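You operate a simulated robot arm through the tools that you are given. There is no shell and no other tool. Be economical: measure what you need, move in short steps, check, and stop when the job is done.

You run a simulated two-armed robot. Do the job below in one go: nothing can be reset, and whatever is moved stays where it is left.

Task
Shut the card door. Put the short collar on the top of the wiring bench away on the top of the soil lab bench. Fetch the blue filling tub and stand it on the black tile on the top of the tool table. Take the blue sand tub and put it on the low shelf of the tool table. Stack the tin that says "wipes" from the top of the tray table on top of the tin marked "grease". Put the red sample box from the top of the white table on the beige tile there and the blue sample box on the grey tile there. Any order will do. Set down upright: blue filling tub.

Only the result counts: the job must be done as asked and must still hold three seconds after the hand-in. Knocking over, shifting, dropping, spilling or breaking anything else fails it.

Robot
Two 6-joint arms with three-finger grippers on one trunk, on a base that drives. Base frame: it is fixed to the floor where the robot stands at the start and does not move with it; the origin is under the middle of the robot, x ahead of it, y to its left, z up; the surface under the hand at the start is at about z = 74.5. Readings come in cm, rad, newtons and seconds.
The left shoulder is at the start at [2.1, 17, 148.3], the right one opposite. With the tool pointing down near the work surface each hand reaches from about 24 to 52 cm from the robot's upright axis, wherever it stands, measured 20 degrees to its own side. Places, roughly: beige tile (11x12x2 cm) [-320, -10, 80]; black tile (11x12x2 cm) [-140, 150, 90]; blue filling tub (8x8x11 cm) [-140, 190, 90]; blue sand tub (11x16x11 cm) [-130, 220, 90]; card door [50, 10, 90]; green tin, white tin, yellow tin [-150, 350, 75]; grey tile (11x12x2 cm) [-280, -100, 80]; low shelf of the tool table [-120, 190, 30]; sample box [-300, -50, 75]; short collar [-150, 50, 75]; top of the soil lab bench [580, -810, 90]. Payload 2.2 kg a hand.
The TCP of each hand is the grasp point between the finger pads, 2.5 cm short of the fingertips. In the tool frame z runs along the fingers and y along their closing line. Largest opening 10.4 cm; the body of the gripper starts 7.4 cm behind the TCP.
Orientation is told as [roll, pitch, yaw] about the base's x, y, z axes, in that order, counted from this pose: with the fingers straight down and closing along the base's y, the tool's x points along the base's -x, its y along +y and its z along -z.

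Tools
- The arms move only by the tool jog_arm. It takes "left_steps", "right_steps" or both (then of equal length, played together; a hand with none holds still); each is a list of rows, each an object of numbers (a shift or turn left out is 0, a gripper value left out holds the last): "jaw": the gripper command, from -1 (fully open) to 1 (shut), values between in proportion; "tx", "ty", "tz": the shift along the base's x, y, z in cm; "wx", "wy", "wz": the turn, a rotation vector about the base's x, y, z in rad. In form: [{"jaw": .., "tx": .., "ty": .., "tz": .., "wx": .., "wy": .., "wz": ..}, ...]. A call has 1 to 12 rows; each row shifts and turns the commanded pose from where the row before left it. Each row takes 0.2 s and may step no farther than 5 cm and 0.15 rad from the row before; otherwise, or with a gripper value out of range, the whole call is refused. A pose out of reach is approached as far as the arm can. The call stops where the force on the tool passes 40 N (or 10 N more than at its start, if that is more) or the arm is blocked; 0.2 s more then pass. Each finger halts on what it meets, pressing with about 28 N; the grip force reading is that of the motor and also rises with nothing between the fingers. The clock runs only during rows and for 0.2 s after the last one: add rows that do not move to give the fingers time. It gives the time, the measured TCP pose, the force on the tool (base axes), the opening and the grip force at its end, in the units of the frame above (readings bear some noise), with the torque about the TCP (base axes, N m) and any sound that the robot's microphone picked up.
- Cameras (640 x 400 px; columns grow to the right, rows downward): "scene" is now at [15.69, 0.72, 136.97]; the picture's right is [0.08, -1.00, 0.00], its down [-0.63, -0.05, -0.77] and it looks along [0.77, 0.06, -0.63] (base axes); focal length 293 px, centre (320, 200). "left" rides on the left gripper at [8.2, -0.3, -10.4] in its tool frame; the picture's right is [0.04, 1.00, 0.00], its down [-0.75, 0.03, -0.66] and it looks along [-0.66, 0.03, 0.75] (tool axes); focal length 256 px, centre (320, 200). "right" rides on the right gripper at [8.2, 0.3, -10.4] in its tool frame; the picture's right is [-0.04, 1.00, 0.00], its down [-0.75, -0.03, -0.66] and it looks along [-0.66, -0.03, 0.75] (tool axes); focal length 256 px, centre (320, 200). There is no depth. A picture from a camera that has moved, and an enlarged one, comes with that camera's place and axes in the base frame and with its lens.
- capture(camera): a new picture of that camera. The clock stands still meanwhile.
- lift_body(by): slides the trunk up (or, below 0, down) by that many cm; the arms and the scene camera ride with it, the base frame stays. It gives what a move gives, with no picture.
- roll_base(legs): drives the robot by 1 to 6 legs, each [ahead, left, turn to the left] in cm, cm and rad, along the robot's own axes; the way and the turn of a leg run together, so that a leg with both is an arc; at most 150 cm and 3.142 rad a leg. The arms and the cameras ride along, it lands a little off, and it stops where it bumps. It gives what a move gives.
- aim_head(pan, tilt): turns the head with the scene camera to pan (to the left, within 1.047 rad either way) and tilt (down, from -0.506 to 1.204), counted from straight ahead of the robot. It gives what a move gives.
- close_up(camera, box): a new picture of the part [left, top, right, bottom] of that camera's present view, enlarged. The clock stands still meanwhile.
- finish_job(): hands the job in; it is judged then, once.

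Go step by step. Nothing tells you exact positions but the pictures and the camera data: compare them with the known pose of the tool, close in by small moves and look again before you grip or let go. The budget is 196 turns and 192 pictures, counting those below and the enlarged ones. Unless the task says otherwise, let go and move clear before handing in.

The tools are called after "Emit:" as name(argument=value, ...) on one line, values as JSON. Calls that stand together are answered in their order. jog_arm: Moves the arms, as the interface text tells. Its arguments: {"type":"object","properties":{"left_steps":{"type":"array","items":{"type":"object","properties":{"jaw":{"type":"number"},"tx":{"type":"number"},"ty":{"type":"number"},"tz":{"type":"number"},"wx":{"type":"number"},"wy":{"type":"number"},"wz":{"type":"number"}}}},"right_steps":{"type":"array","items":{"type":"object","properties":{"jaw":{"type":"number"},"tx":{"type":"number"},"ty":{"type":"number"},"tz":{"type":"number"},"wx":{"type":"number"},"wy":{"type":"number"},"wz":{"type":"number"}}}}},"required":[]} The other tools are called the same way: lift_body (by) slides the trunk up or down; roll_base (legs) drives the base; aim_head (pan, tilt) turns the head that bears the scene camera; capture (camera) takes a picture; close_up (camera, box) takes an enlarged picture of a part of a camera's view; finish_job () hands the job in.

At the start:

```text
time: 0.0
left_tool_pos: [53.63, 32.64, 107.56]
left_tool_rot: [0.0, 0.0, 0.001]
left_wrist_force: [0.2, 0.1, 0.0]
left_ft_torque: [0.01, -0.01, -0.05]
left_width: 10.41
left_grip_force: 0.0
right_tool_pos: [60.86, -8.02, 111.44]
right_tool_rot: [-0.001, 0.0, 0.0]
right_wrist_force: [0.3, 0.9, -0.6]
right_ft_torque: [0.01, -0.02, 0.02]
right_width: 10.42
right_grip_force: 0.0
trunk travel left (down, up): [-67.5, 6.7]
robot x, y, heading: [-0.15, -0.2, -0.0]
head pan, tilt: [0.082, 0.688]
```

scene: 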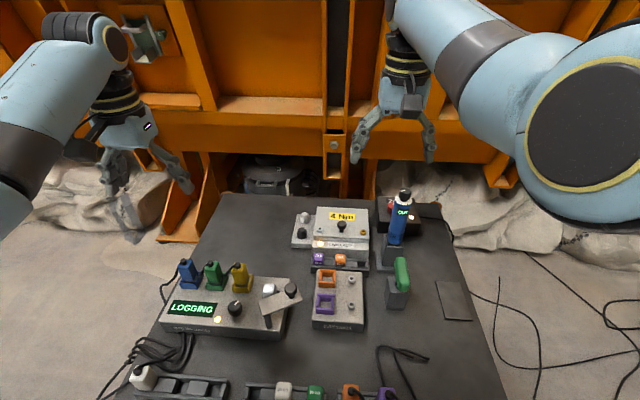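
right: 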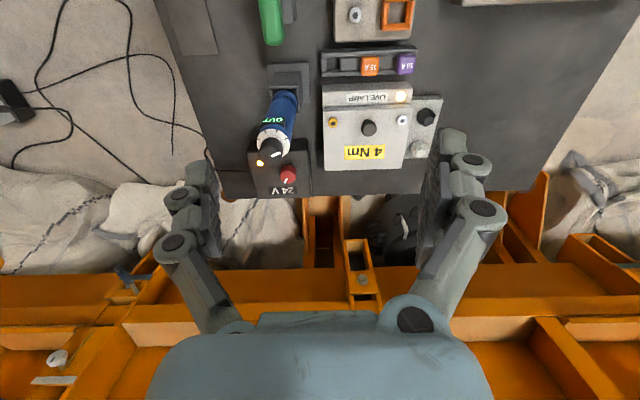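
left: 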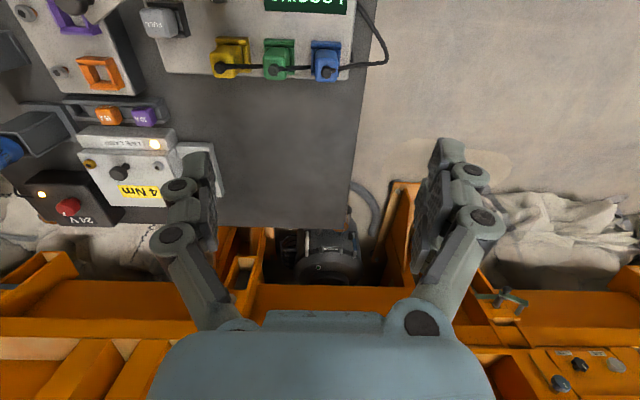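

I see the wiring bench with a logger, a lamp unit and a fuse unit; I need the card door in detail first.

Emit:
close_up(camera="scene", box=[140, 180, 460, 400])

Emit:
close_up(camera="left", box=[0, 0, 400, 250])

```text
1.82 times, centred on (300, 290) of scene
camera zoom: at [15.69, 0.72, 136.97], right [0.08, -1.0, 0.0], down [-0.63, -0.05, -0.77], along [0.77, 0.06, -0.63], focal length 532 px, centre (356, 36)
```

zoom: 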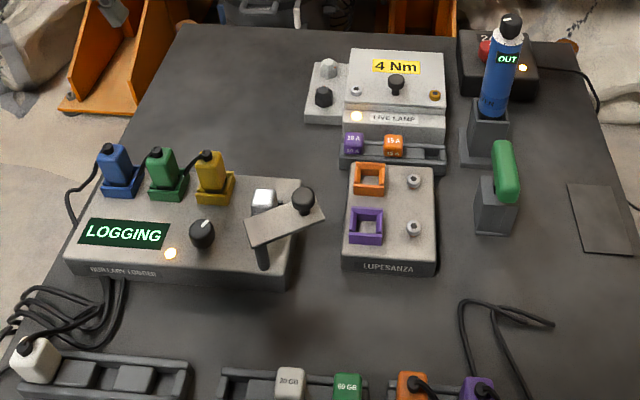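

```text
1.60 times, centred on (200, 125) of left
camera zoom: at [45.47, 32.43, 117.99], right [-0.04, 1.0, 0.0], down [0.75, 0.03, 0.66], along [0.66, 0.03, -0.75], focal length 410 px, centre (512, 320)
```

zoom: 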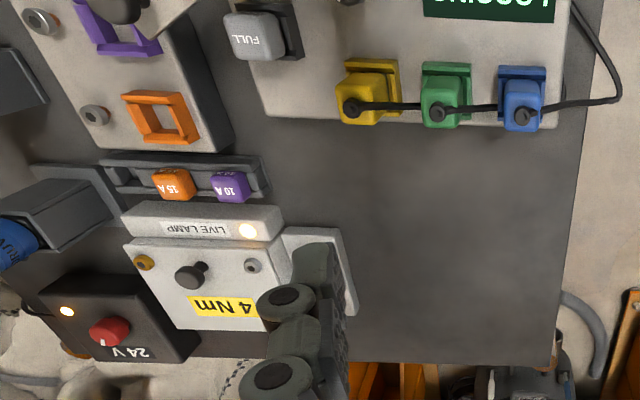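

The flap with the knob next to the white "FULL" card looks like the card door, apparently on a pivot. I look closer.

Emit:
close_up(camera="scene", box=[230, 265, 326, 325])

Emit:
jog_arm(left_steps=[{"tx": -5}, {"tx": -5}, {"tx": -5}, {"tx": -2, "ty": -4}])

Emit:
capture(camera="left")

```text
6.67 times, centred on (278, 295) of scene
camera zoom: at [15.69, 0.72, 136.97], right [0.08, -1.0, 0.0], down [-0.63, -0.05, -0.77], along [0.77, 0.06, -0.63], focal length 1953 px, centre (600, -433)
```

zoom: 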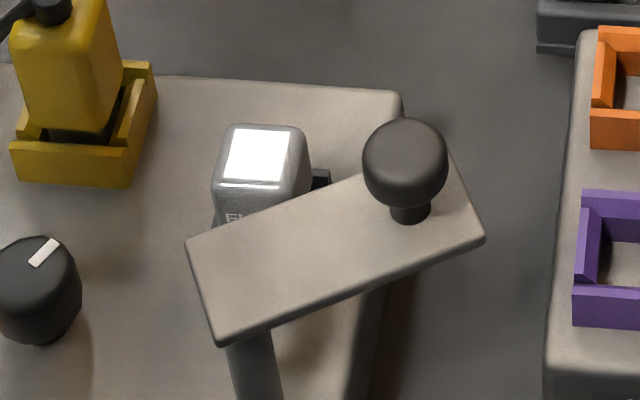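

```text
time: 1.0
left_tool_pos: [36.74, 29.64, 105.02]
left_tool_rot: [-0.001, -0.005, 0.0]
left_wrist_force: [0.3, 0.2, 0.1]
left_ft_torque: [0.04, 0.03, 0.0]
left_width: 10.37
left_grip_force: 0.1
left hand out of reach, approached as far as the arm can: row 2, 3, 4
right_tool_pos: [60.94, -8.36, 111.4]
right_tool_rot: [0.003, 0.0, -0.001]
right_wrist_force: [0.3, -0.9, 0.5]
right_ft_torque: [0.06, -0.01, 0.0]
right_width: 10.41
right_grip_force: 0.1
trunk travel left (down, up): [-67.5, 6.7]
robot x, y, heading: [-0.1, -0.13, -0.002]
head pan, tilt: [0.082, 0.688]
```

```text
185 pictures are left
camera left: at [28.57, 29.38, 115.34], right [-0.04, 1.0, 0.0], down [0.75, 0.03, 0.66], along [0.66, 0.03, -0.75], focal length 256 px, centre (320, 200)
```

left: 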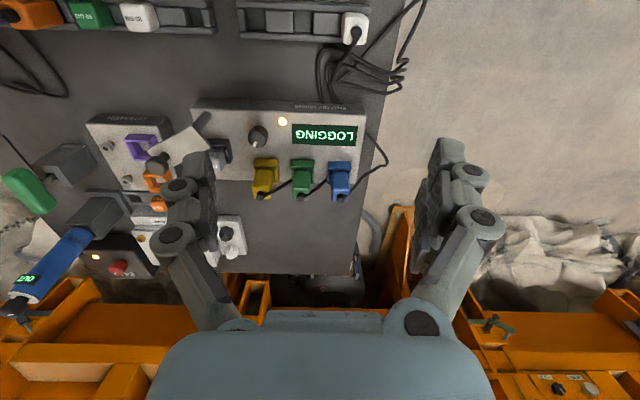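

Emit:
close_up(camera="left", box=[80, 80, 400, 280])

Emit:
close_up(camera="left", box=[140, 100, 260, 175])

```text
2.00 times, centred on (240, 180) of left
camera zoom: at [28.57, 29.38, 115.34], right [-0.04, 1.0, 0.0], down [0.75, 0.03, 0.66], along [0.66, 0.03, -0.75], focal length 512 px, centre (480, 240)
```

zoom: 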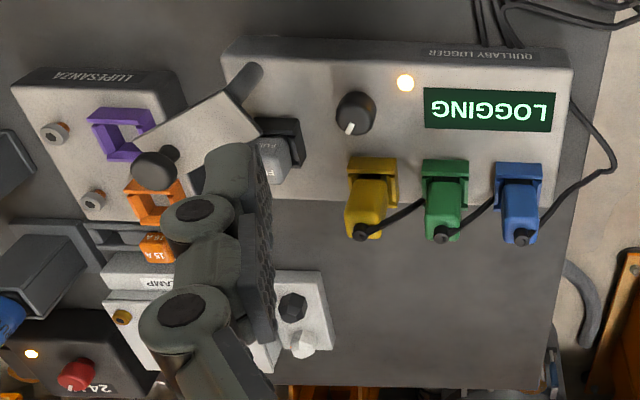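

```text
5.33 times, centred on (200, 138) of left
camera zoom: at [28.57, 29.38, 115.34], right [-0.04, 1.0, 0.0], down [0.75, 0.03, 0.66], along [0.66, 0.03, -0.75], focal length 1365 px, centre (960, 533)
```

zoom: 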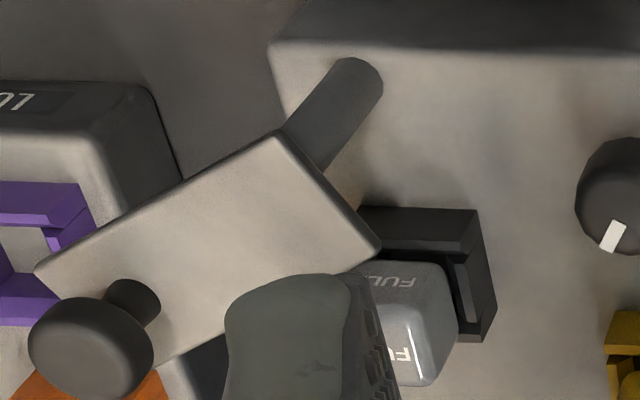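

The door is a bar swinging on a post at about (44, 13.7), with its knob at about (48, 9, 87); closed should be over the card at about (50, 14). I move the right arm aside and bring the left, closed, to the right of the knob.

Emit:
jog_arm(left_steps=[{"tx": 4, "ty": -4, "jaw": 1}, {"tx": 4, "ty": -4}, {"tx": 4, "ty": -4}, {"ty": -4}, {"ty": -4}, {"ty": -4}], right_steps=[{"ty": -5}, {"ty": -5}, {"ty": -5}, {"ty": -4, "tx": -3}, {"tx": -5}, {"tx": -5}])

Emit:
capture(camera="scene")

```text
refused: row 1 steps farther than a row can; nothing moved
```

```text
182 pictures are left
camera scene: at [15.68, 0.45, 136.97], right [0.08, -1.0, 0.0], down [-0.63, -0.05, -0.77], along [0.77, 0.06, -0.63], focal length 293 px, centre (320, 200)
```

scene: 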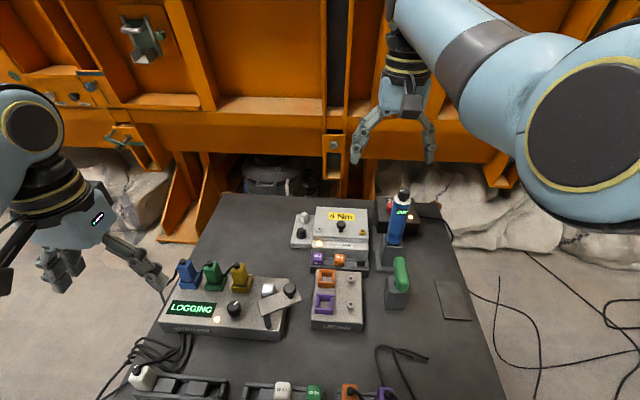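

The step was too long; I retry with shorter ones.

Emit:
jog_arm(left_steps=[{"tx": 4, "ty": -3, "jaw": 1}, {"tx": 4, "ty": -3}, {"tx": 4, "ty": -3}, {"ty": -4}, {"ty": -4}, {"ty": -5}, {"ty": -3}], right_steps=[{"ty": -5}, {"ty": -5}, {"ty": -5}, {"ty": -4, "tx": -3}, {"tx": -5}, {"tx": -5}, {"tx": -2}])

Emit:
capture(camera="left")

Emit:
capture(camera="scene")

```text
time: 2.5
left_tool_pos: [49.44, 19.37, 103.05]
left_tool_rot: [0.178, -0.004, 0.078]
left_wrist_force: [0.6, 0.1, 0.3]
left_ft_torque: [0.01, -0.01, 0.02]
left_width: 0.0
left_grip_force: 28.0
left hand out of reach, approached as far as the arm can: row 7
right_tool_pos: [49.61, -27.42, 108.41]
right_tool_rot: [0.003, 0.0, 0.0]
right_wrist_force: [1.0, -0.3, 0.0]
right_ft_torque: [0.04, 0.01, -0.01]
right_width: 10.39
right_grip_force: 0.1
right hand out of reach, approached as far as the arm can: row 5, 6, 7
trunk travel left (down, up): [-67.5, 6.7]
robot x, y, heading: [-0.06, -0.18, -0.004]
head pan, tilt: [0.082, 0.688]
stopped in row 7 (left hand): the arm was blocked; the commanded pose is now the measured one
```

```text
181 pictures are left
camera left: at [41.53, 16.59, 113.18], right [-0.12, 0.98, 0.18], down [0.75, -0.03, 0.66], along [0.65, 0.21, -0.73], focal length 256 px, centre (320, 200)
```

left: 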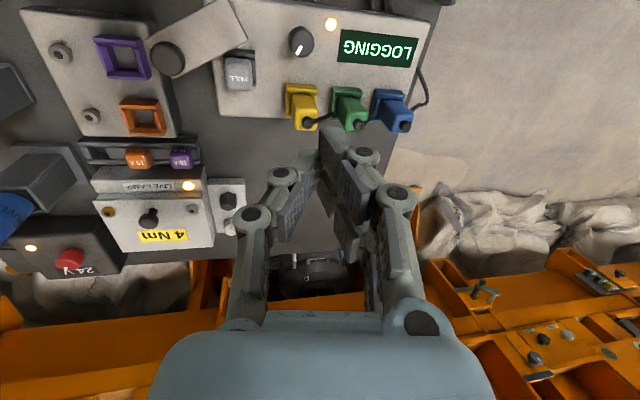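

```text
180 pictures are left
camera scene: at [15.62, 0.55, 136.98], right [0.08, -1.0, 0.0], down [-0.63, -0.05, -0.77], along [0.77, 0.06, -0.63], focal length 293 px, centre (320, 200)
```

scene: 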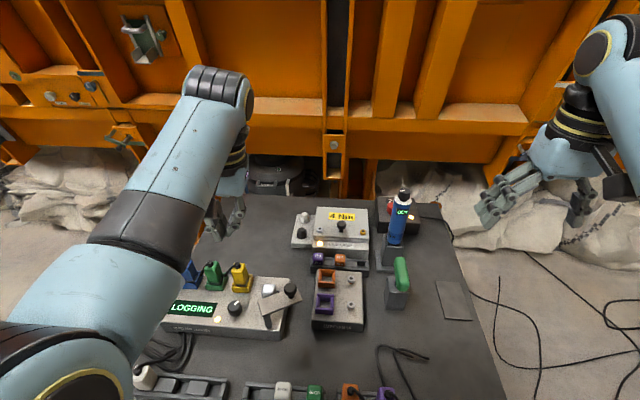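

The left arm is at its inner limit this far across. I'll turn the base right a little so the knob lies more to the left hand's side.

Emit:
roll_base(legs=[[0, 0, -0.22]])

Emit:
capture(camera="left")

```text
time: 3.7
left_tool_pos: [52.46, 8.19, 102.92]
left_tool_rot: [0.179, -0.004, -0.142]
left_wrist_force: [0.2, -0.2, 0.4]
left_ft_torque: [0.02, -0.01, 0.01]
left_width: 0.01
left_grip_force: 28.3
right_tool_pos: [42.57, -37.59, 108.33]
right_tool_rot: [0.001, 0.003, -0.223]
right_wrist_force: [0.9, 0.5, 0.3]
right_ft_torque: [0.0, 0.01, 0.02]
right_width: 10.4
right_grip_force: 0.1
trunk travel left (down, up): [-67.5, 6.7]
robot x, y, heading: [0.3, -0.41, -0.224]
head pan, tilt: [0.082, 0.688]
```

```text
179 pictures are left
camera left: at [44.19, 7.16, 113.1], right [0.1, 0.98, 0.18], down [0.73, -0.19, 0.65], along [0.67, 0.06, -0.74], focal length 256 px, centre (320, 200)
```

left: 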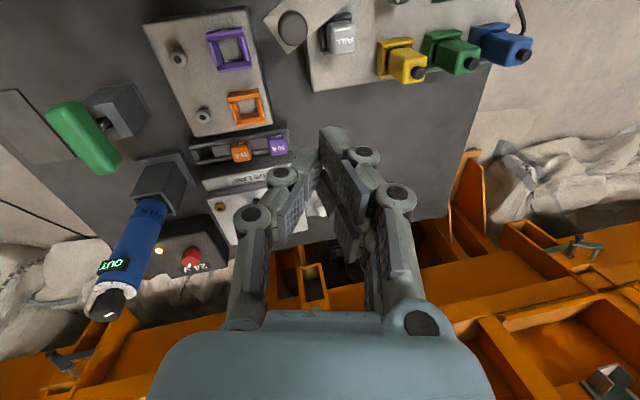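

Emit:
jog_arm(left_steps=[{"wx": -0.12, "tx": -2, "ty": -1}, {"wx": -0.06, "tx": -2, "ty": -2}, {"tz": -2}, {}])

Emit:
capture(camera="left")

```text
time: 4.9
left_tool_pos: [52.32, 7.09, 103.64]
left_tool_rot: [0.037, -0.1, -0.131]
left_wrist_force: [-0.2, -1.0, 0.3]
left_ft_torque: [-0.02, 0.0, 0.0]
left_width: 0.02
left_grip_force: 28.0
right_tool_pos: [42.47, -37.63, 108.44]
right_tool_rot: [0.001, 0.001, -0.222]
right_wrist_force: [-0.5, 0.1, 0.9]
right_ft_torque: [-0.03, 0.02, -0.01]
right_width: 10.39
right_grip_force: 0.0
trunk travel left (down, up): [-67.5, 6.7]
robot x, y, heading: [-0.31, 0.02, -0.219]
head pan, tilt: [0.082, 0.688]
stopped in row 4 (left hand): the arm was blocked; the commanded pose is now the measured one
```

```text
178 pictures are left
camera left: at [43.18, 7.58, 113.2], right [0.09, 1.0, 0.03], down [0.68, -0.08, 0.73], along [0.73, -0.04, -0.68], focal length 256 px, centre (320, 200)
```

left: 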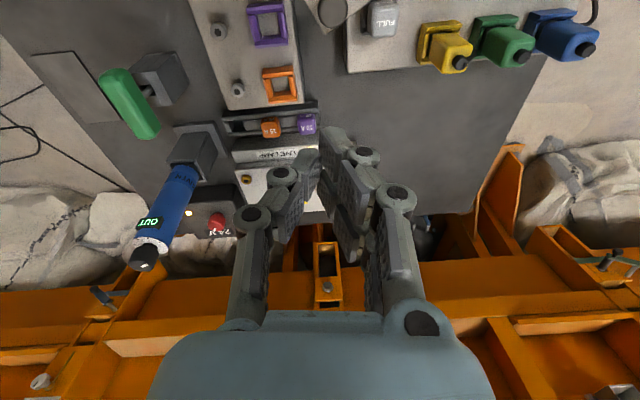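

The wrist seems limited at this height; it should be freer lower down. I raise the trunk and then lower the hand.

Emit:
lift_body(by=6)

Emit:
jog_arm(left_steps=[{"tz": -4}, {"tz": -4}, {"tz": -4, "wy": 0.05, "wx": -0.02}, {"tz": -1, "wy": 0.05, "wx": -0.02}, {}])

Emit:
capture(camera="left")

```text
time: 5.9
left_tool_pos: [52.28, 7.02, 109.8]
left_tool_rot: [0.036, -0.098, -0.13]
left_wrist_force: [-0.1, -0.4, 0.1]
left_ft_torque: [-0.03, 0.02, 0.03]
left_width: 0.0
left_grip_force: 27.8
right_tool_pos: [42.4, -37.63, 114.4]
right_tool_rot: [0.001, 0.003, -0.222]
right_wrist_force: [0.0, 0.5, -0.4]
right_ft_torque: [0.03, 0.0, -0.02]
right_width: 10.39
right_grip_force: 0.2
trunk travel left (down, up): [-73.5, 0.7]
robot x, y, heading: [0.37, -0.14, -0.221]
head pan, tilt: [0.082, 0.688]
```

```text
time: 7.1
left_tool_pos: [52.3, 7.03, 96.75]
left_tool_rot: [-0.02, -0.004, -0.127]
left_wrist_force: [0.6, 0.6, -0.5]
left_ft_torque: [0.01, 0.02, -0.01]
left_width: 0.01
left_grip_force: 27.6
right_tool_pos: [42.52, -37.51, 114.4]
right_tool_rot: [0.003, -0.001, -0.221]
right_wrist_force: [-0.2, 0.8, -0.1]
right_ft_torque: [-0.04, 0.01, 0.0]
right_width: 10.4
right_grip_force: 0.0
trunk travel left (down, up): [-73.5, 0.7]
robot x, y, heading: [0.17, 0.18, -0.223]
head pan, tilt: [0.082, 0.688]
```

```text
177 pictures are left
camera left: at [44.09, 7.84, 107.0], right [0.09, 1.0, -0.02], down [0.75, -0.05, 0.66], along [0.66, -0.07, -0.75], focal length 256 px, centre (320, 200)
```

left: 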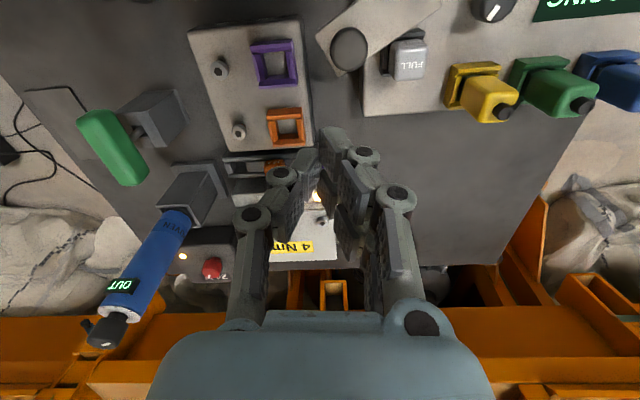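

Now freed up. The knob confirms at about (48.1, 9.1). I move in to its right and down.

Emit:
jog_arm(left_steps=[{"tx": -3, "ty": -1.5}, {"tx": -1.4, "ty": -1}, {"tz": -4}, {"tz": -4}, {}])

Emit:
capture(camera="left")

Emit:
capture(camera="scene")

```text
time: 8.3
left_tool_pos: [47.63, 4.37, 88.74]
left_tool_rot: [-0.019, -0.005, -0.128]
left_wrist_force: [-0.3, 0.2, 0.3]
left_ft_torque: [-0.01, 0.02, 0.01]
left_width: 0.0
left_grip_force: 28.0
right_tool_pos: [42.49, -37.53, 114.47]
right_tool_rot: [0.0, -0.002, -0.222]
right_wrist_force: [-0.6, 0.7, -0.5]
right_ft_torque: [-0.05, -0.03, 0.01]
right_width: 10.43
right_grip_force: 0.1
trunk travel left (down, up): [-73.5, 0.7]
robot x, y, heading: [-0.26, 0.11, -0.225]
head pan, tilt: [0.082, 0.688]
```

```text
176 pictures are left
camera left: at [39.56, 5.33, 99.01], right [0.09, 1.0, -0.02], down [0.75, -0.05, 0.66], along [0.66, -0.07, -0.75], focal length 256 px, centre (320, 200)
```

left: 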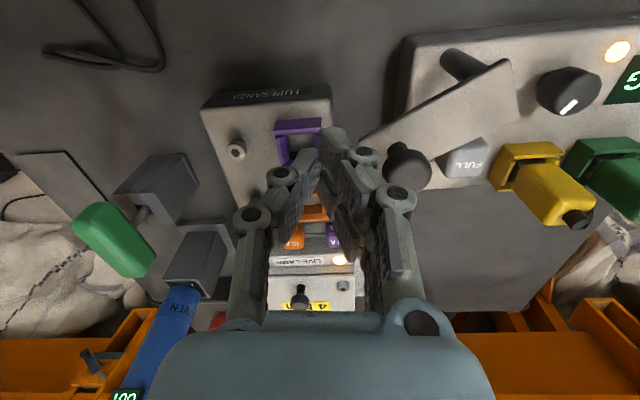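

```text
175 pictures are left
camera scene: at [15.41, -2.64, 142.99], right [-0.14, -0.99, 0.0], down [-0.63, 0.09, -0.77], along [0.77, -0.11, -0.63], focal length 293 px, centre (320, 200)
```

scene: 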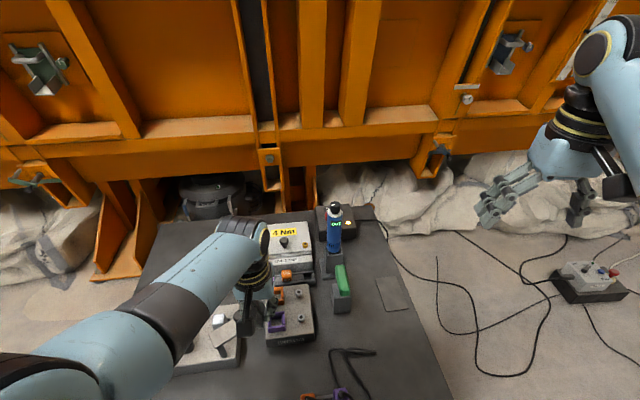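

I'm beside the knob. Now I push it round the post in an arc.

Emit:
jog_arm(left_steps=[{"tx": -0.3, "ty": 2.4}, {"tx": 0.7, "ty": 1.4}, {"tx": 0.8, "ty": 1}, {"tx": 0.8, "ty": 1.1}, {}])

Emit:
capture(camera="left")

```text
time: 9.5
left_tool_pos: [49.63, 10.42, 88.49]
left_tool_rot: [-0.016, 0.0, -0.128]
left_wrist_force: [2.2, -0.6, 0.6]
left_ft_torque: [0.01, 0.0, -0.02]
left_width: 0.01
left_grip_force: 27.8
right_tool_pos: [42.54, -37.53, 114.34]
right_tool_rot: [0.002, 0.0, -0.219]
right_wrist_force: [-0.1, -0.2, 0.1]
right_ft_torque: [-0.02, -0.04, 0.02]
right_width: 10.4
right_grip_force: 0.1
trunk travel left (down, up): [-73.5, 0.7]
robot x, y, heading: [-0.22, 0.1, -0.224]
head pan, tilt: [0.082, 0.688]
```

```text
174 pictures are left
camera left: at [41.54, 11.32, 98.96], right [0.09, 1.0, -0.02], down [0.75, -0.05, 0.66], along [0.65, -0.07, -0.75], focal length 256 px, centre (320, 200)
```

left: 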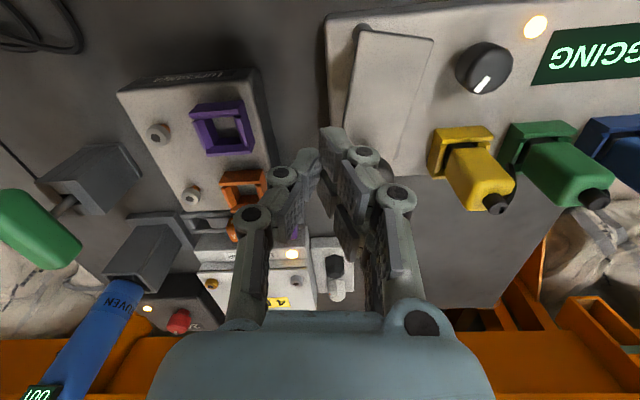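

The door has swung over the card. I keep pushing gently to the stop.

Emit:
jog_arm(left_steps=[{"tx": 0.3, "ty": 1}, {"ty": 0.8}, {"ty": 0.8}, {"ty": 0.8}, {}])

Emit:
capture(camera="left")

```text
time: 10.4
left_tool_pos: [49.82, 11.71, 88.76]
left_tool_rot: [-0.042, -0.001, -0.13]
left_wrist_force: [-2.2, -13.6, 2.9]
left_ft_torque: [-0.07, 0.05, 0.06]
left_width: 0.01
left_grip_force: 27.7
right_tool_pos: [42.29, -37.78, 114.52]
right_tool_rot: [0.001, 0.0, -0.225]
right_wrist_force: [-0.4, 1.5, -0.3]
right_ft_torque: [-0.06, -0.01, -0.01]
right_width: 10.4
right_grip_force: 0.0
trunk travel left (down, up): [-73.5, 0.7]
robot x, y, heading: [-0.2, 0.08, -0.225]
head pan, tilt: [0.082, 0.688]
stopped in row 4 (left hand): the force on the tool passed its limit at 44 N (the readings are from after the stop); the commanded pose is now the measured one
```

```text
173 pictures are left
camera left: at [41.7, 12.96, 99.1], right [0.09, 0.99, -0.04], down [0.75, -0.04, 0.66], along [0.65, -0.09, -0.75], focal length 256 px, centre (320, 200)
```

left: 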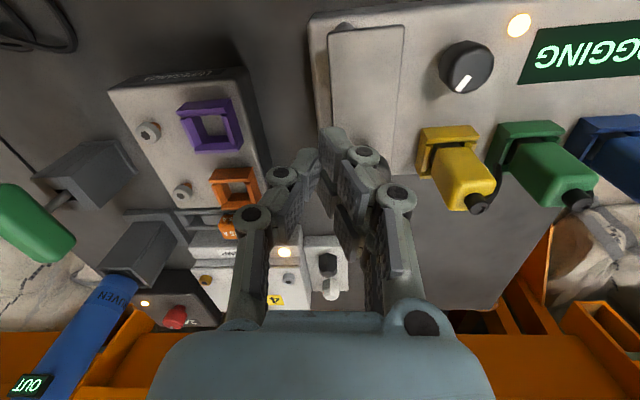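

The door met its stop, parallel with the logger edge: shut. I withdraw and verify.

Emit:
jog_arm(left_steps=[{"ty": -2}, {"ty": -2}, {"tz": 5}, {"tz": 5}, {"tz": 4}, {"tz": 2, "jaw": -1}])

Emit:
capture(camera="left")

```text
time: 11.8
left_tool_pos: [49.95, 8.2, 104.66]
left_tool_rot: [-0.035, -0.003, -0.133]
left_wrist_force: [-1.0, 0.2, -0.2]
left_ft_torque: [0.02, 0.02, -0.01]
left_width: 4.86
left_grip_force: 0.1
right_tool_pos: [42.43, -37.67, 114.43]
right_tool_rot: [0.001, 0.0, -0.223]
right_wrist_force: [0.7, -0.2, -0.6]
right_ft_torque: [-0.01, 0.01, 0.03]
right_width: 10.39
right_grip_force: 0.1
trunk travel left (down, up): [-73.5, 0.7]
robot x, y, heading: [-0.0, -0.16, -0.224]
head pan, tilt: [0.082, 0.688]
```

```text
172 pictures are left
camera left: at [41.75, 9.31, 115.07], right [0.09, 1.0, -0.03], down [0.75, -0.05, 0.66], along [0.65, -0.09, -0.75], focal length 256 px, centre (320, 200)
```

left: 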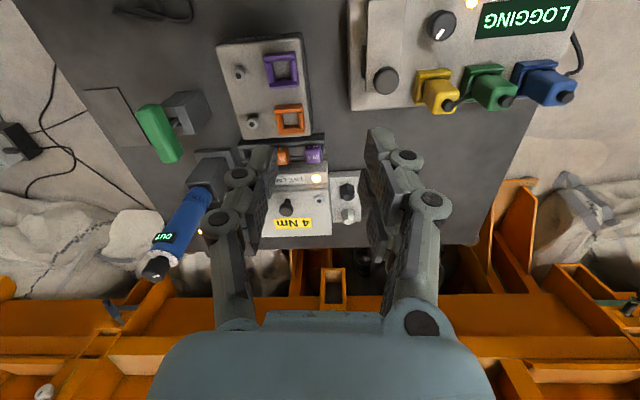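

The door is shut. I look to the sides before turning.

Emit:
aim_head(pan=1.04, tilt=0.35)

Emit:
capture(camera="scene")

Emit:
aim_head(pan=-1.04, tilt=0.35)

Emit:
capture(camera="scene")

```text
time: 13.0
left_tool_pos: [49.87, 8.23, 104.56]
left_tool_rot: [-0.035, -0.002, -0.132]
left_wrist_force: [0.3, 0.1, 0.4]
left_ft_torque: [0.04, -0.01, 0.0]
left_width: 10.41
left_grip_force: 0.1
right_tool_pos: [42.43, -37.8, 114.24]
right_tool_rot: [0.001, -0.001, -0.224]
right_wrist_force: [0.2, -0.2, 0.8]
right_ft_torque: [0.01, -0.04, 0.02]
right_width: 10.38
right_grip_force: 0.2
trunk travel left (down, up): [-73.5, 0.7]
robot x, y, heading: [0.14, -0.17, -0.221]
head pan, tilt: [1.04, 0.351]
```

```text
171 pictures are left
camera scene: at [13.34, 5.17, 146.01], right [0.73, -0.69, 0.0], down [-0.24, -0.25, -0.94], along [0.64, 0.68, -0.34], focal length 293 px, centre (320, 200)
```

scene: 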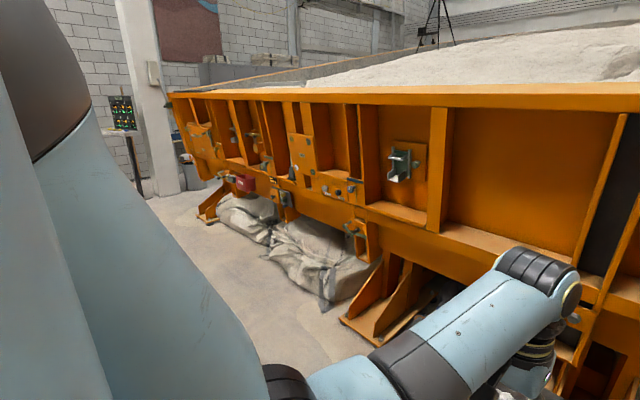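

```text
time: 15.0
left_tool_pos: [49.87, 8.2, 104.56]
left_tool_rot: [-0.036, -0.001, -0.131]
left_wrist_force: [0.0, 0.5, 0.5]
left_ft_torque: [0.01, 0.0, 0.03]
left_width: 10.37
left_grip_force: 0.2
right_tool_pos: [42.4, -37.94, 114.38]
right_tool_rot: [0.002, -0.001, -0.222]
right_wrist_force: [-0.5, -0.2, -0.2]
right_ft_torque: [-0.01, 0.01, 0.01]
right_width: 10.39
right_grip_force: 0.1
trunk travel left (down, up): [-73.5, 0.7]
robot x, y, heading: [-0.18, 0.02, -0.222]
head pan, tilt: [-1.04, 0.351]
```

```text
170 pictures are left
camera scene: at [9.76, -10.48, 146.02], right [-0.95, -0.3, 0.0], down [-0.1, 0.33, -0.94], along [0.28, -0.9, -0.34], focal length 293 px, centre (320, 200)
```

scene: 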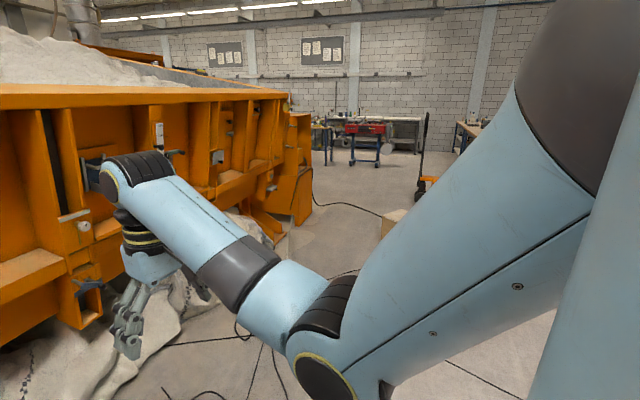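

Space is free. I back off and turn round to face the benches behind.

Emit:
roll_base(legs=[[-20, 0, 0], [0, 0, 1.5], [0, 0, 1.5]])

Emit:
aim_head(pan=0, tilt=0.4)

Emit:
capture(camera="scene")

```text
time: 24.0
left_tool_pos: [-69.91, 2.34, 104.63]
left_tool_rot: [-0.035, -0.003, 2.888]
left_wrist_force: [0.3, -0.7, 0.3]
left_ft_torque: [0.02, -0.01, -0.01]
left_width: 10.39
left_grip_force: 0.1
right_tool_pos: [-56.87, 47.05, 114.37]
right_tool_rot: [0.001, 0.002, 2.796]
right_wrist_force: [-0.3, 0.1, -0.4]
right_ft_torque: [0.04, 0.03, -0.01]
right_width: 10.38
right_grip_force: 0.1
trunk travel left (down, up): [-73.5, 0.7]
robot x, y, heading: [-19.67, 4.49, 2.796]
head pan, tilt: [-1.04, 0.351]
```

```text
time: 25.2
left_tool_pos: [-69.81, 2.32, 104.61]
left_tool_rot: [-0.034, -0.002, 2.888]
left_wrist_force: [0.0, 0.0, 0.0]
left_ft_torque: [-0.02, 0.0, -0.01]
left_width: 10.4
left_grip_force: 0.0
right_tool_pos: [-56.94, 46.94, 114.4]
right_tool_rot: [0.001, -0.001, 2.795]
right_wrist_force: [0.0, 1.2, -0.5]
right_ft_torque: [0.01, 0.01, -0.01]
right_width: 10.37
right_grip_force: 0.1
trunk travel left (down, up): [-73.5, 0.7]
robot x, y, heading: [-19.61, 4.2, 2.794]
head pan, tilt: [0.0, 0.4]
```

```text
169 pictures are left
camera scene: at [-34.69, 9.99, 145.56], right [0.34, 0.94, 0.0], down [0.37, -0.13, -0.92], along [-0.87, 0.31, -0.39], focal length 293 px, centre (320, 200)
```

scene: 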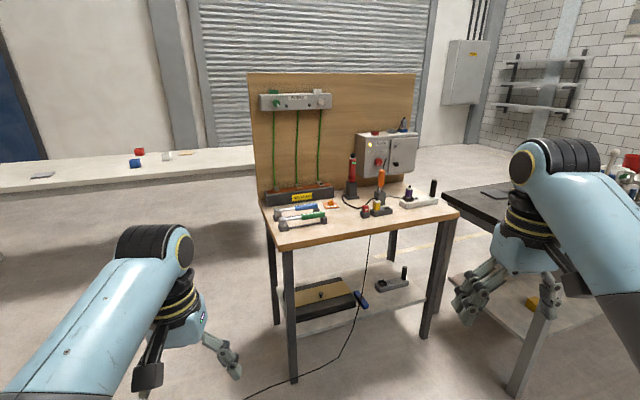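

I see the wiring bench ahead, the white table behind at left, and the tool table to the right.

Emit:
close_up(camera="scene", box=[240, 120, 480, 270])

Emit:
close_up(camera="scene", box=[0, 120, 240, 270])

Emit:
aim_head(pan=-0.8, tilt=0.45)

Emit:
capture(camera="scene")

```text
2.67 times, centred on (360, 195) of scene
camera zoom: at [-34.69, 9.99, 145.56], right [0.34, 0.94, 0.0], down [0.37, -0.13, -0.92], along [-0.87, 0.31, -0.39], focal length 781 px, centre (213, 213)
```

zoom: 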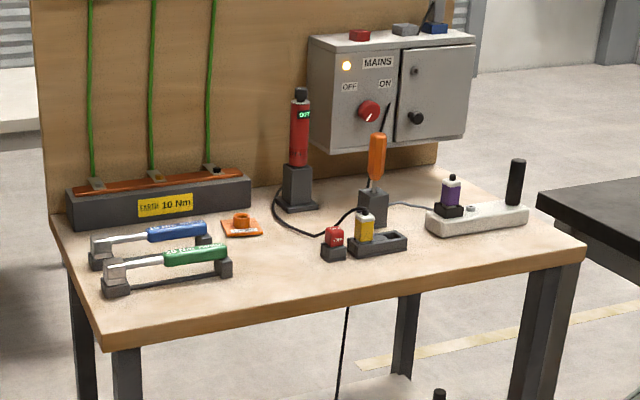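

```text
2.67 times, centred on (120, 195) of scene
camera zoom: at [-34.69, 9.99, 145.56], right [0.34, 0.94, 0.0], down [0.37, -0.13, -0.92], along [-0.87, 0.31, -0.39], focal length 781 px, centre (853, 213)
```

zoom: 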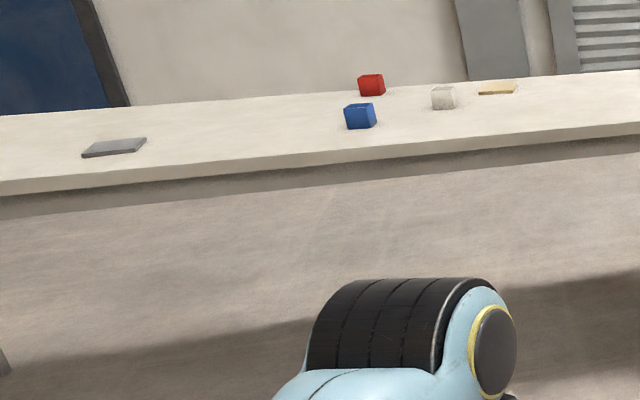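

```text
time: 26.4
left_tool_pos: [-69.85, 2.25, 104.59]
left_tool_rot: [-0.034, -0.001, 2.889]
left_wrist_force: [-0.3, 0.4, 0.6]
left_ft_torque: [0.01, 0.03, -0.05]
left_width: 10.43
left_grip_force: 0.1
right_tool_pos: [-56.86, 47.06, 114.41]
right_tool_rot: [0.002, 0.001, 2.794]
right_wrist_force: [0.0, -0.4, 0.0]
right_ft_torque: [0.01, 0.01, 0.03]
right_width: 10.4
right_grip_force: 0.0
trunk travel left (down, up): [-73.5, 0.7]
robot x, y, heading: [-19.5, 4.38, 2.796]
head pan, tilt: [-0.799, 0.45]
```

```text
166 pictures are left
camera scene: at [-29.78, 15.21, 145.09], right [0.91, 0.41, 0.0], down [0.18, -0.4, -0.9], along [-0.37, 0.82, -0.44], focal length 293 px, centre (320, 200)
```

scene: 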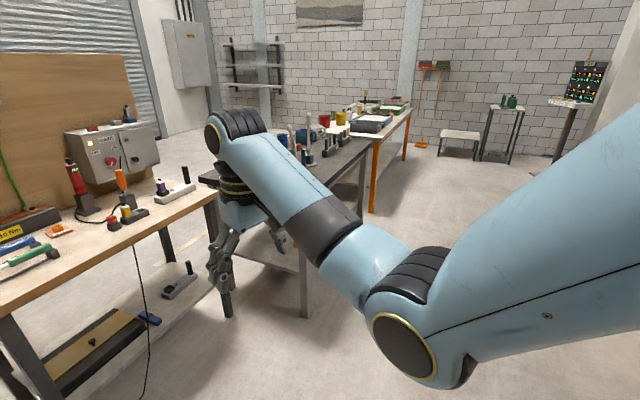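

Emit:
aim_head(pan=0, tilt=0.4)

Emit:
close_up(camera="scene", box=[265, 180, 345, 230])

Emit:
close_up(camera="scene", box=[340, 150, 460, 225])

```text
time: 27.5
left_tool_pos: [-69.9, 2.28, 104.56]
left_tool_rot: [-0.034, -0.002, 2.889]
left_wrist_force: [-0.3, 0.8, 0.6]
left_ft_torque: [0.0, -0.04, 0.03]
left_width: 10.42
left_grip_force: 0.1
right_tool_pos: [-57.02, 47.16, 114.5]
right_tool_rot: [0.002, 0.003, 2.794]
right_wrist_force: [0.5, -0.2, -0.1]
right_ft_torque: [0.02, 0.02, 0.02]
right_width: 10.39
right_grip_force: 0.1
trunk travel left (down, up): [-73.5, 0.7]
robot x, y, heading: [-19.39, 4.48, 2.788]
head pan, tilt: [0.0, 0.4]
```

```text
8.00 times, centred on (305, 205) of scene
camera zoom: at [-34.69, 9.99, 145.56], right [0.34, 0.94, 0.0], down [0.37, -0.13, -0.92], along [-0.87, 0.31, -0.39], focal length 2343 px, centre (440, 160)
```

zoom: 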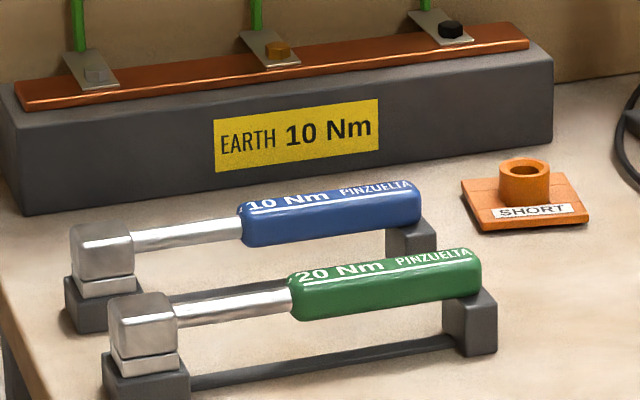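

```text
5.33 times, centred on (400, 188) of scene
camera zoom: at [-34.69, 9.99, 145.56], right [0.34, 0.94, 0.0], down [0.37, -0.13, -0.92], along [-0.87, 0.31, -0.39], focal length 1562 px, centre (-107, 267)
```

zoom: 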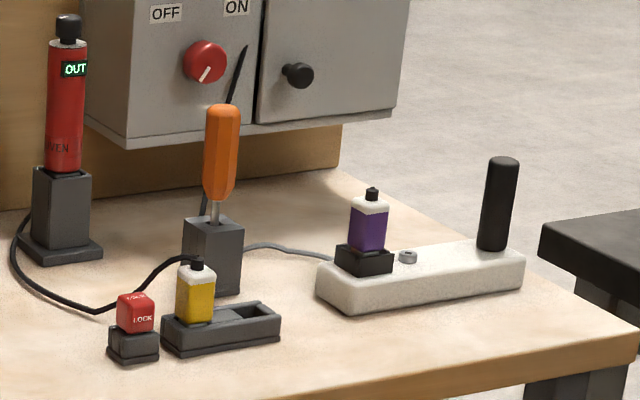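

The short collar (orange, labelled SHORT) is clear. First I'll handle the tool table: I drive along the free floor to face it.

Emit:
roll_base(legs=[[0, 0, 0.35], [0, -150, 0], [0, -20, 0.3]])

Emit:
aim_head(pan=0, tilt=0.5)

Emit:
capture(camera="scene")

```text
time: 37.3
left_tool_pos: [-62.33, 142.92, 104.6]
left_tool_rot: [-0.035, -0.002, -2.739]
left_wrist_force: [0.5, 0.2, -0.5]
left_ft_torque: [0.04, 0.02, 0.0]
left_width: 10.4
left_grip_force: 0.1
right_tool_pos: [-79.31, 186.48, 114.47]
right_tool_rot: [0.002, 0.002, -2.831]
right_wrist_force: [1.1, 1.1, -0.3]
right_ft_torque: [-0.02, -0.01, 0.0]
right_width: 10.4
right_grip_force: 0.0
trunk travel left (down, up): [-73.5, 0.7]
robot x, y, heading: [-23.89, 175.65, -2.827]
head pan, tilt: [0.0, 0.4]
```

```text
time: 38.0
left_tool_pos: [-62.33, 142.96, 104.63]
left_tool_rot: [-0.034, -0.001, -2.739]
left_wrist_force: [-0.4, 0.2, -0.1]
left_ft_torque: [-0.03, 0.02, -0.02]
left_width: 10.38
left_grip_force: 0.2
right_tool_pos: [-79.36, 186.36, 114.3]
right_tool_rot: [0.002, 0.001, -2.831]
right_wrist_force: [-0.2, -0.1, 0.1]
right_ft_torque: [0.01, 0.02, 0.0]
right_width: 10.42
right_grip_force: 0.1
trunk travel left (down, up): [-73.5, 0.7]
robot x, y, heading: [-23.34, 175.48, -2.837]
head pan, tilt: [0.0, 0.499]
```

```text
163 pictures are left
camera scene: at [-38.92, 170.55, 144.65], right [-0.3, 0.95, 0.0], down [0.46, 0.15, -0.88], along [-0.84, -0.27, -0.48], focal length 293 px, centre (320, 200)
```

scene: 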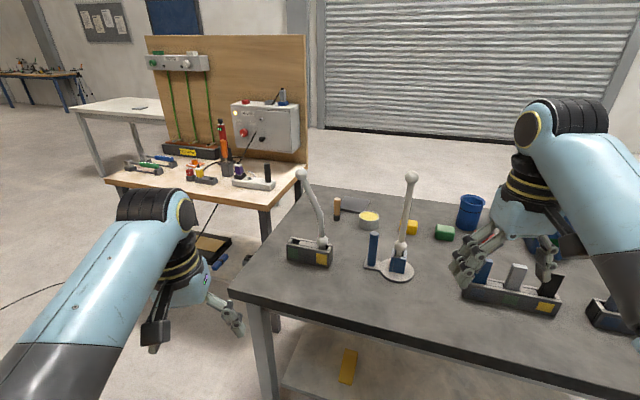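

The tool table is in front. I look at it more closely and to the right.

Emit:
close_up(camera="scene", box=[230, 160, 550, 360])

Emit:
aim_head(pan=-0.6, tilt=0.5)

Emit:
capture(camera="scene")

```text
2.00 times, centred on (390, 260) of scene
camera zoom: at [-38.92, 170.55, 144.65], right [-0.3, 0.95, 0.0], down [0.46, 0.15, -0.88], along [-0.84, -0.27, -0.48], focal length 586 px, centre (180, 80)
```

zoom: 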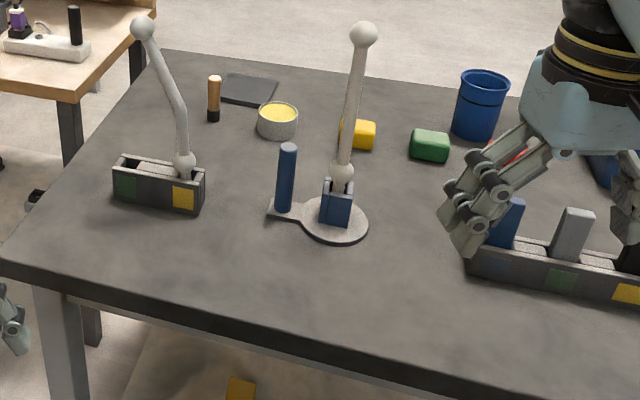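

```text
time: 39.0
left_tool_pos: [-62.38, 142.92, 104.62]
left_tool_rot: [-0.035, -0.002, -2.738]
left_wrist_force: [-0.5, 0.5, 0.1]
left_ft_torque: [0.0, 0.0, -0.01]
left_width: 10.4
left_grip_force: 0.1
right_tool_pos: [-79.31, 186.36, 114.35]
right_tool_rot: [0.003, 0.001, -2.832]
right_wrist_force: [0.3, 0.7, 0.2]
right_ft_torque: [-0.02, -0.02, 0.02]
right_width: 10.41
right_grip_force: 0.0
trunk travel left (down, up): [-73.5, 0.7]
robot x, y, heading: [-23.98, 175.41, -2.833]
head pan, tilt: [-0.6, 0.499]
```

```text
161 pictures are left
camera scene: at [-38.95, 175.89, 144.65], right [0.29, 0.96, 0.0], down [0.46, -0.14, -0.88], along [-0.84, 0.25, -0.48], focal length 293 px, centre (320, 200)
```

scene: 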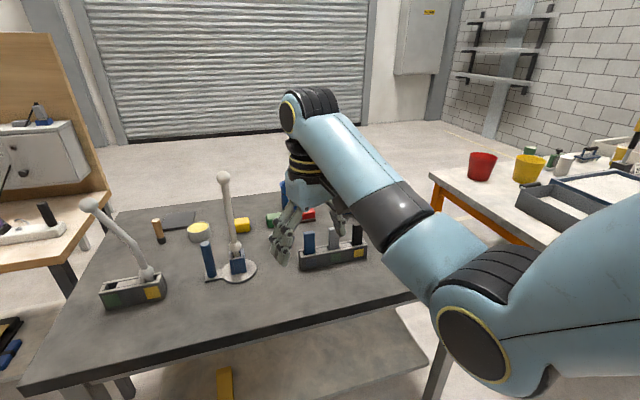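

The tile and filling tub are on the far side of this table, so I need to work from behind it. I go right to see the gap and the table's right end.

Emit:
roll_base(legs=[[0, -100, -0.15]])

Emit:
aim_head(pan=0, tilt=0.45)

Emit:
capture(camera="scene")

Emit:
aim_head(pan=-0.5, tilt=0.25)

Emit:
capture(camera="scene")

```text
time: 44.2
left_tool_pos: [-90.16, 246.62, 104.5]
left_tool_rot: [-0.036, -0.002, -2.885]
left_wrist_force: [0.1, 0.2, 0.1]
left_ft_torque: [0.02, -0.01, 0.01]
left_width: 10.38
left_grip_force: 0.1
right_tool_pos: [-100.55, 292.1, 114.35]
right_tool_rot: [0.002, 0.0, -2.981]
right_wrist_force: [0.2, 0.2, 0.3]
right_ft_torque: [-0.01, 0.01, 0.01]
right_width: 10.38
right_grip_force: 0.0
trunk travel left (down, up): [-73.5, 0.7]
robot x, y, heading: [-47.36, 273.09, -2.978]
head pan, tilt: [-0.6, 0.499]
```

```text
time: 45.2
left_tool_pos: [-90.2, 246.56, 104.59]
left_tool_rot: [-0.035, -0.001, -2.886]
left_wrist_force: [0.3, 0.0, -0.5]
left_ft_torque: [0.0, 0.0, -0.02]
left_width: 10.39
left_grip_force: 0.0
right_tool_pos: [-100.5, 291.99, 114.41]
right_tool_rot: [0.002, 0.0, -2.979]
right_wrist_force: [-0.3, -0.4, -0.3]
right_ft_torque: [0.02, 0.02, -0.01]
right_width: 10.4
right_grip_force: 0.0
trunk travel left (down, up): [-73.5, 0.7]
robot x, y, heading: [-46.98, 272.7, -2.981]
head pan, tilt: [0.0, 0.45]
```

```text
160 pictures are left
camera scene: at [-62.97, 270.44, 145.09], right [-0.16, 0.99, 0.0], down [0.43, 0.07, -0.9], along [-0.89, -0.14, -0.44], focal length 293 px, centre (320, 200)
```

scene: 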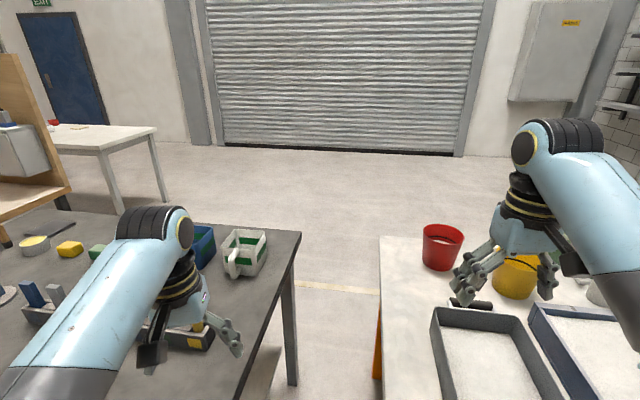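

```text
time: 46.1
left_tool_pos: [-90.09, 246.59, 104.57]
left_tool_rot: [-0.036, -0.001, -2.885]
left_wrist_force: [0.8, -1.0, -0.3]
left_ft_torque: [0.0, -0.01, 0.01]
left_width: 10.4
left_grip_force: 0.0
right_tool_pos: [-100.51, 291.95, 114.36]
right_tool_rot: [0.002, 0.0, -2.979]
right_wrist_force: [-0.2, -0.8, -0.7]
right_ft_torque: [0.01, -0.01, -0.01]
right_width: 10.38
right_grip_force: 0.0
trunk travel left (down, up): [-73.5, 0.7]
robot x, y, heading: [-47.2, 273.65, -2.976]
head pan, tilt: [-0.499, 0.25]
```

```text
159 pictures are left
camera scene: at [-62.71, 274.98, 146.96], right [0.33, 0.94, 0.0], down [0.23, -0.08, -0.97], along [-0.91, 0.32, -0.25], focal length 293 px, centre (320, 200)
```

scene: 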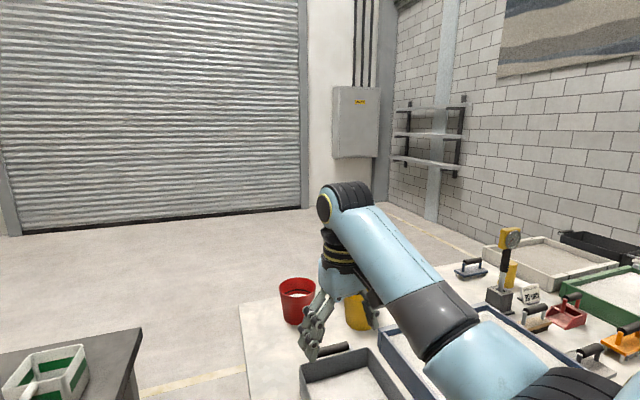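

The gap here (about 30 cm) is too narrow, so I go round the left end of the wiring bench to get behind. I'll stop on the way in front of the white table for the sample boxes.

Emit:
roll_base(legs=[[0, 0, 1.41], [150, 0, 0], [150, 0, 0], [20, 0, -1.5], [130, 0, 0]])

Emit:
aim_head(pan=0, tilt=0.5)

Emit:
capture(camera="scene")

```text
time: 73.8
left_tool_pos: [-241.6, -63.24, 104.59]
left_tool_rot: [-0.034, -0.001, -3.025]
left_wrist_force: [-0.1, -1.1, 1.4]
left_ft_torque: [0.0, 0.0, -0.01]
left_width: 10.42
left_grip_force: 0.1
right_tool_pos: [-245.76, -16.88, 114.36]
right_tool_rot: [0.002, 0.001, -3.116]
right_wrist_force: [0.4, 0.6, -0.3]
right_ft_torque: [0.02, -0.03, -0.03]
right_width: 10.41
right_grip_force: 0.0
trunk travel left (down, up): [-73.5, 0.7]
robot x, y, heading: [-195.26, -43.08, -3.119]
head pan, tilt: [-0.499, 0.25]
```

```text
time: 74.7
left_tool_pos: [-241.63, -63.27, 104.53]
left_tool_rot: [-0.035, -0.001, -3.023]
left_wrist_force: [-0.4, 1.0, -0.3]
left_ft_torque: [0.0, -0.02, -0.03]
left_width: 10.4
left_grip_force: 0.1
right_tool_pos: [-245.65, -16.9, 114.36]
right_tool_rot: [0.001, -0.001, -3.117]
right_wrist_force: [-0.2, 0.5, 0.1]
right_ft_torque: [0.0, -0.01, 0.03]
right_width: 10.39
right_grip_force: 0.0
trunk travel left (down, up): [-73.5, 0.7]
robot x, y, heading: [-195.04, -43.0, -3.119]
head pan, tilt: [0.0, 0.499]
```

```text
158 pictures are left
camera scene: at [-211.37, -43.33, 144.65], right [-0.02, 1.0, 0.0], down [0.48, 0.01, -0.88], along [-0.88, -0.02, -0.48], focal length 293 px, centre (320, 200)
```

scene: 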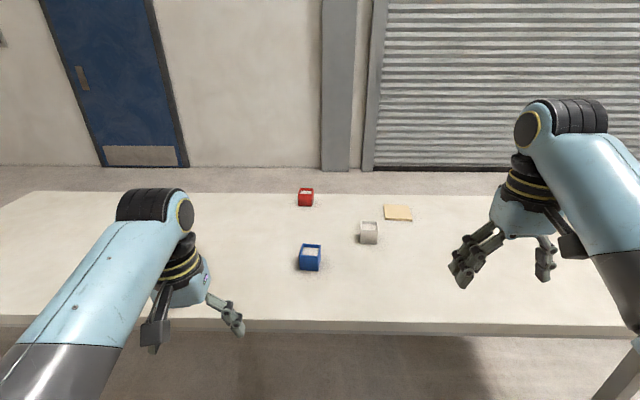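

The blue box and the grey tile are on the near side of the white table; red box and beige tile are on the far side. I check the grey tile to the left.

Emit:
aim_head(pan=0.6, tilt=0.55)

Emit:
capture(camera="scene")

```text
time: 75.7
left_tool_pos: [-241.68, -63.28, 104.56]
left_tool_rot: [-0.033, -0.002, -3.024]
left_wrist_force: [-0.2, -0.7, 0.0]
left_ft_torque: [0.0, 0.01, 0.01]
left_width: 10.42
left_grip_force: 0.1
right_tool_pos: [-245.68, -16.87, 114.27]
right_tool_rot: [0.001, 0.002, -3.117]
right_wrist_force: [0.2, 0.1, 0.9]
right_ft_torque: [-0.05, 0.02, 0.0]
right_width: 10.39
right_grip_force: 0.1
trunk travel left (down, up): [-73.5, 0.7]
robot x, y, heading: [-195.5, -43.15, -3.117]
head pan, tilt: [0.6, 0.55]
```

```text
157 pictures are left
camera scene: at [-209.57, -48.36, 144.19], right [-0.58, 0.81, 0.0], down [0.42, 0.3, -0.85], along [-0.69, -0.5, -0.52], focal length 293 px, centre (320, 200)
```

scene: 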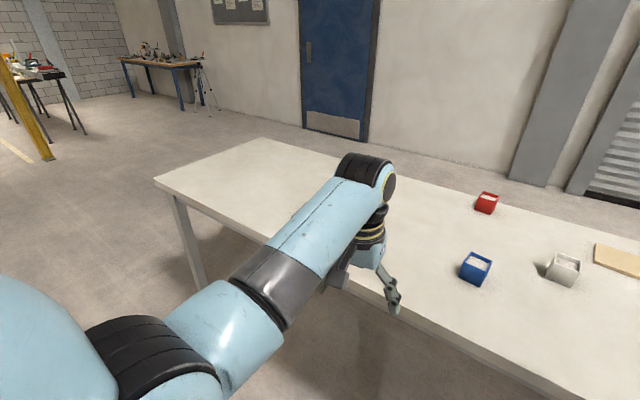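

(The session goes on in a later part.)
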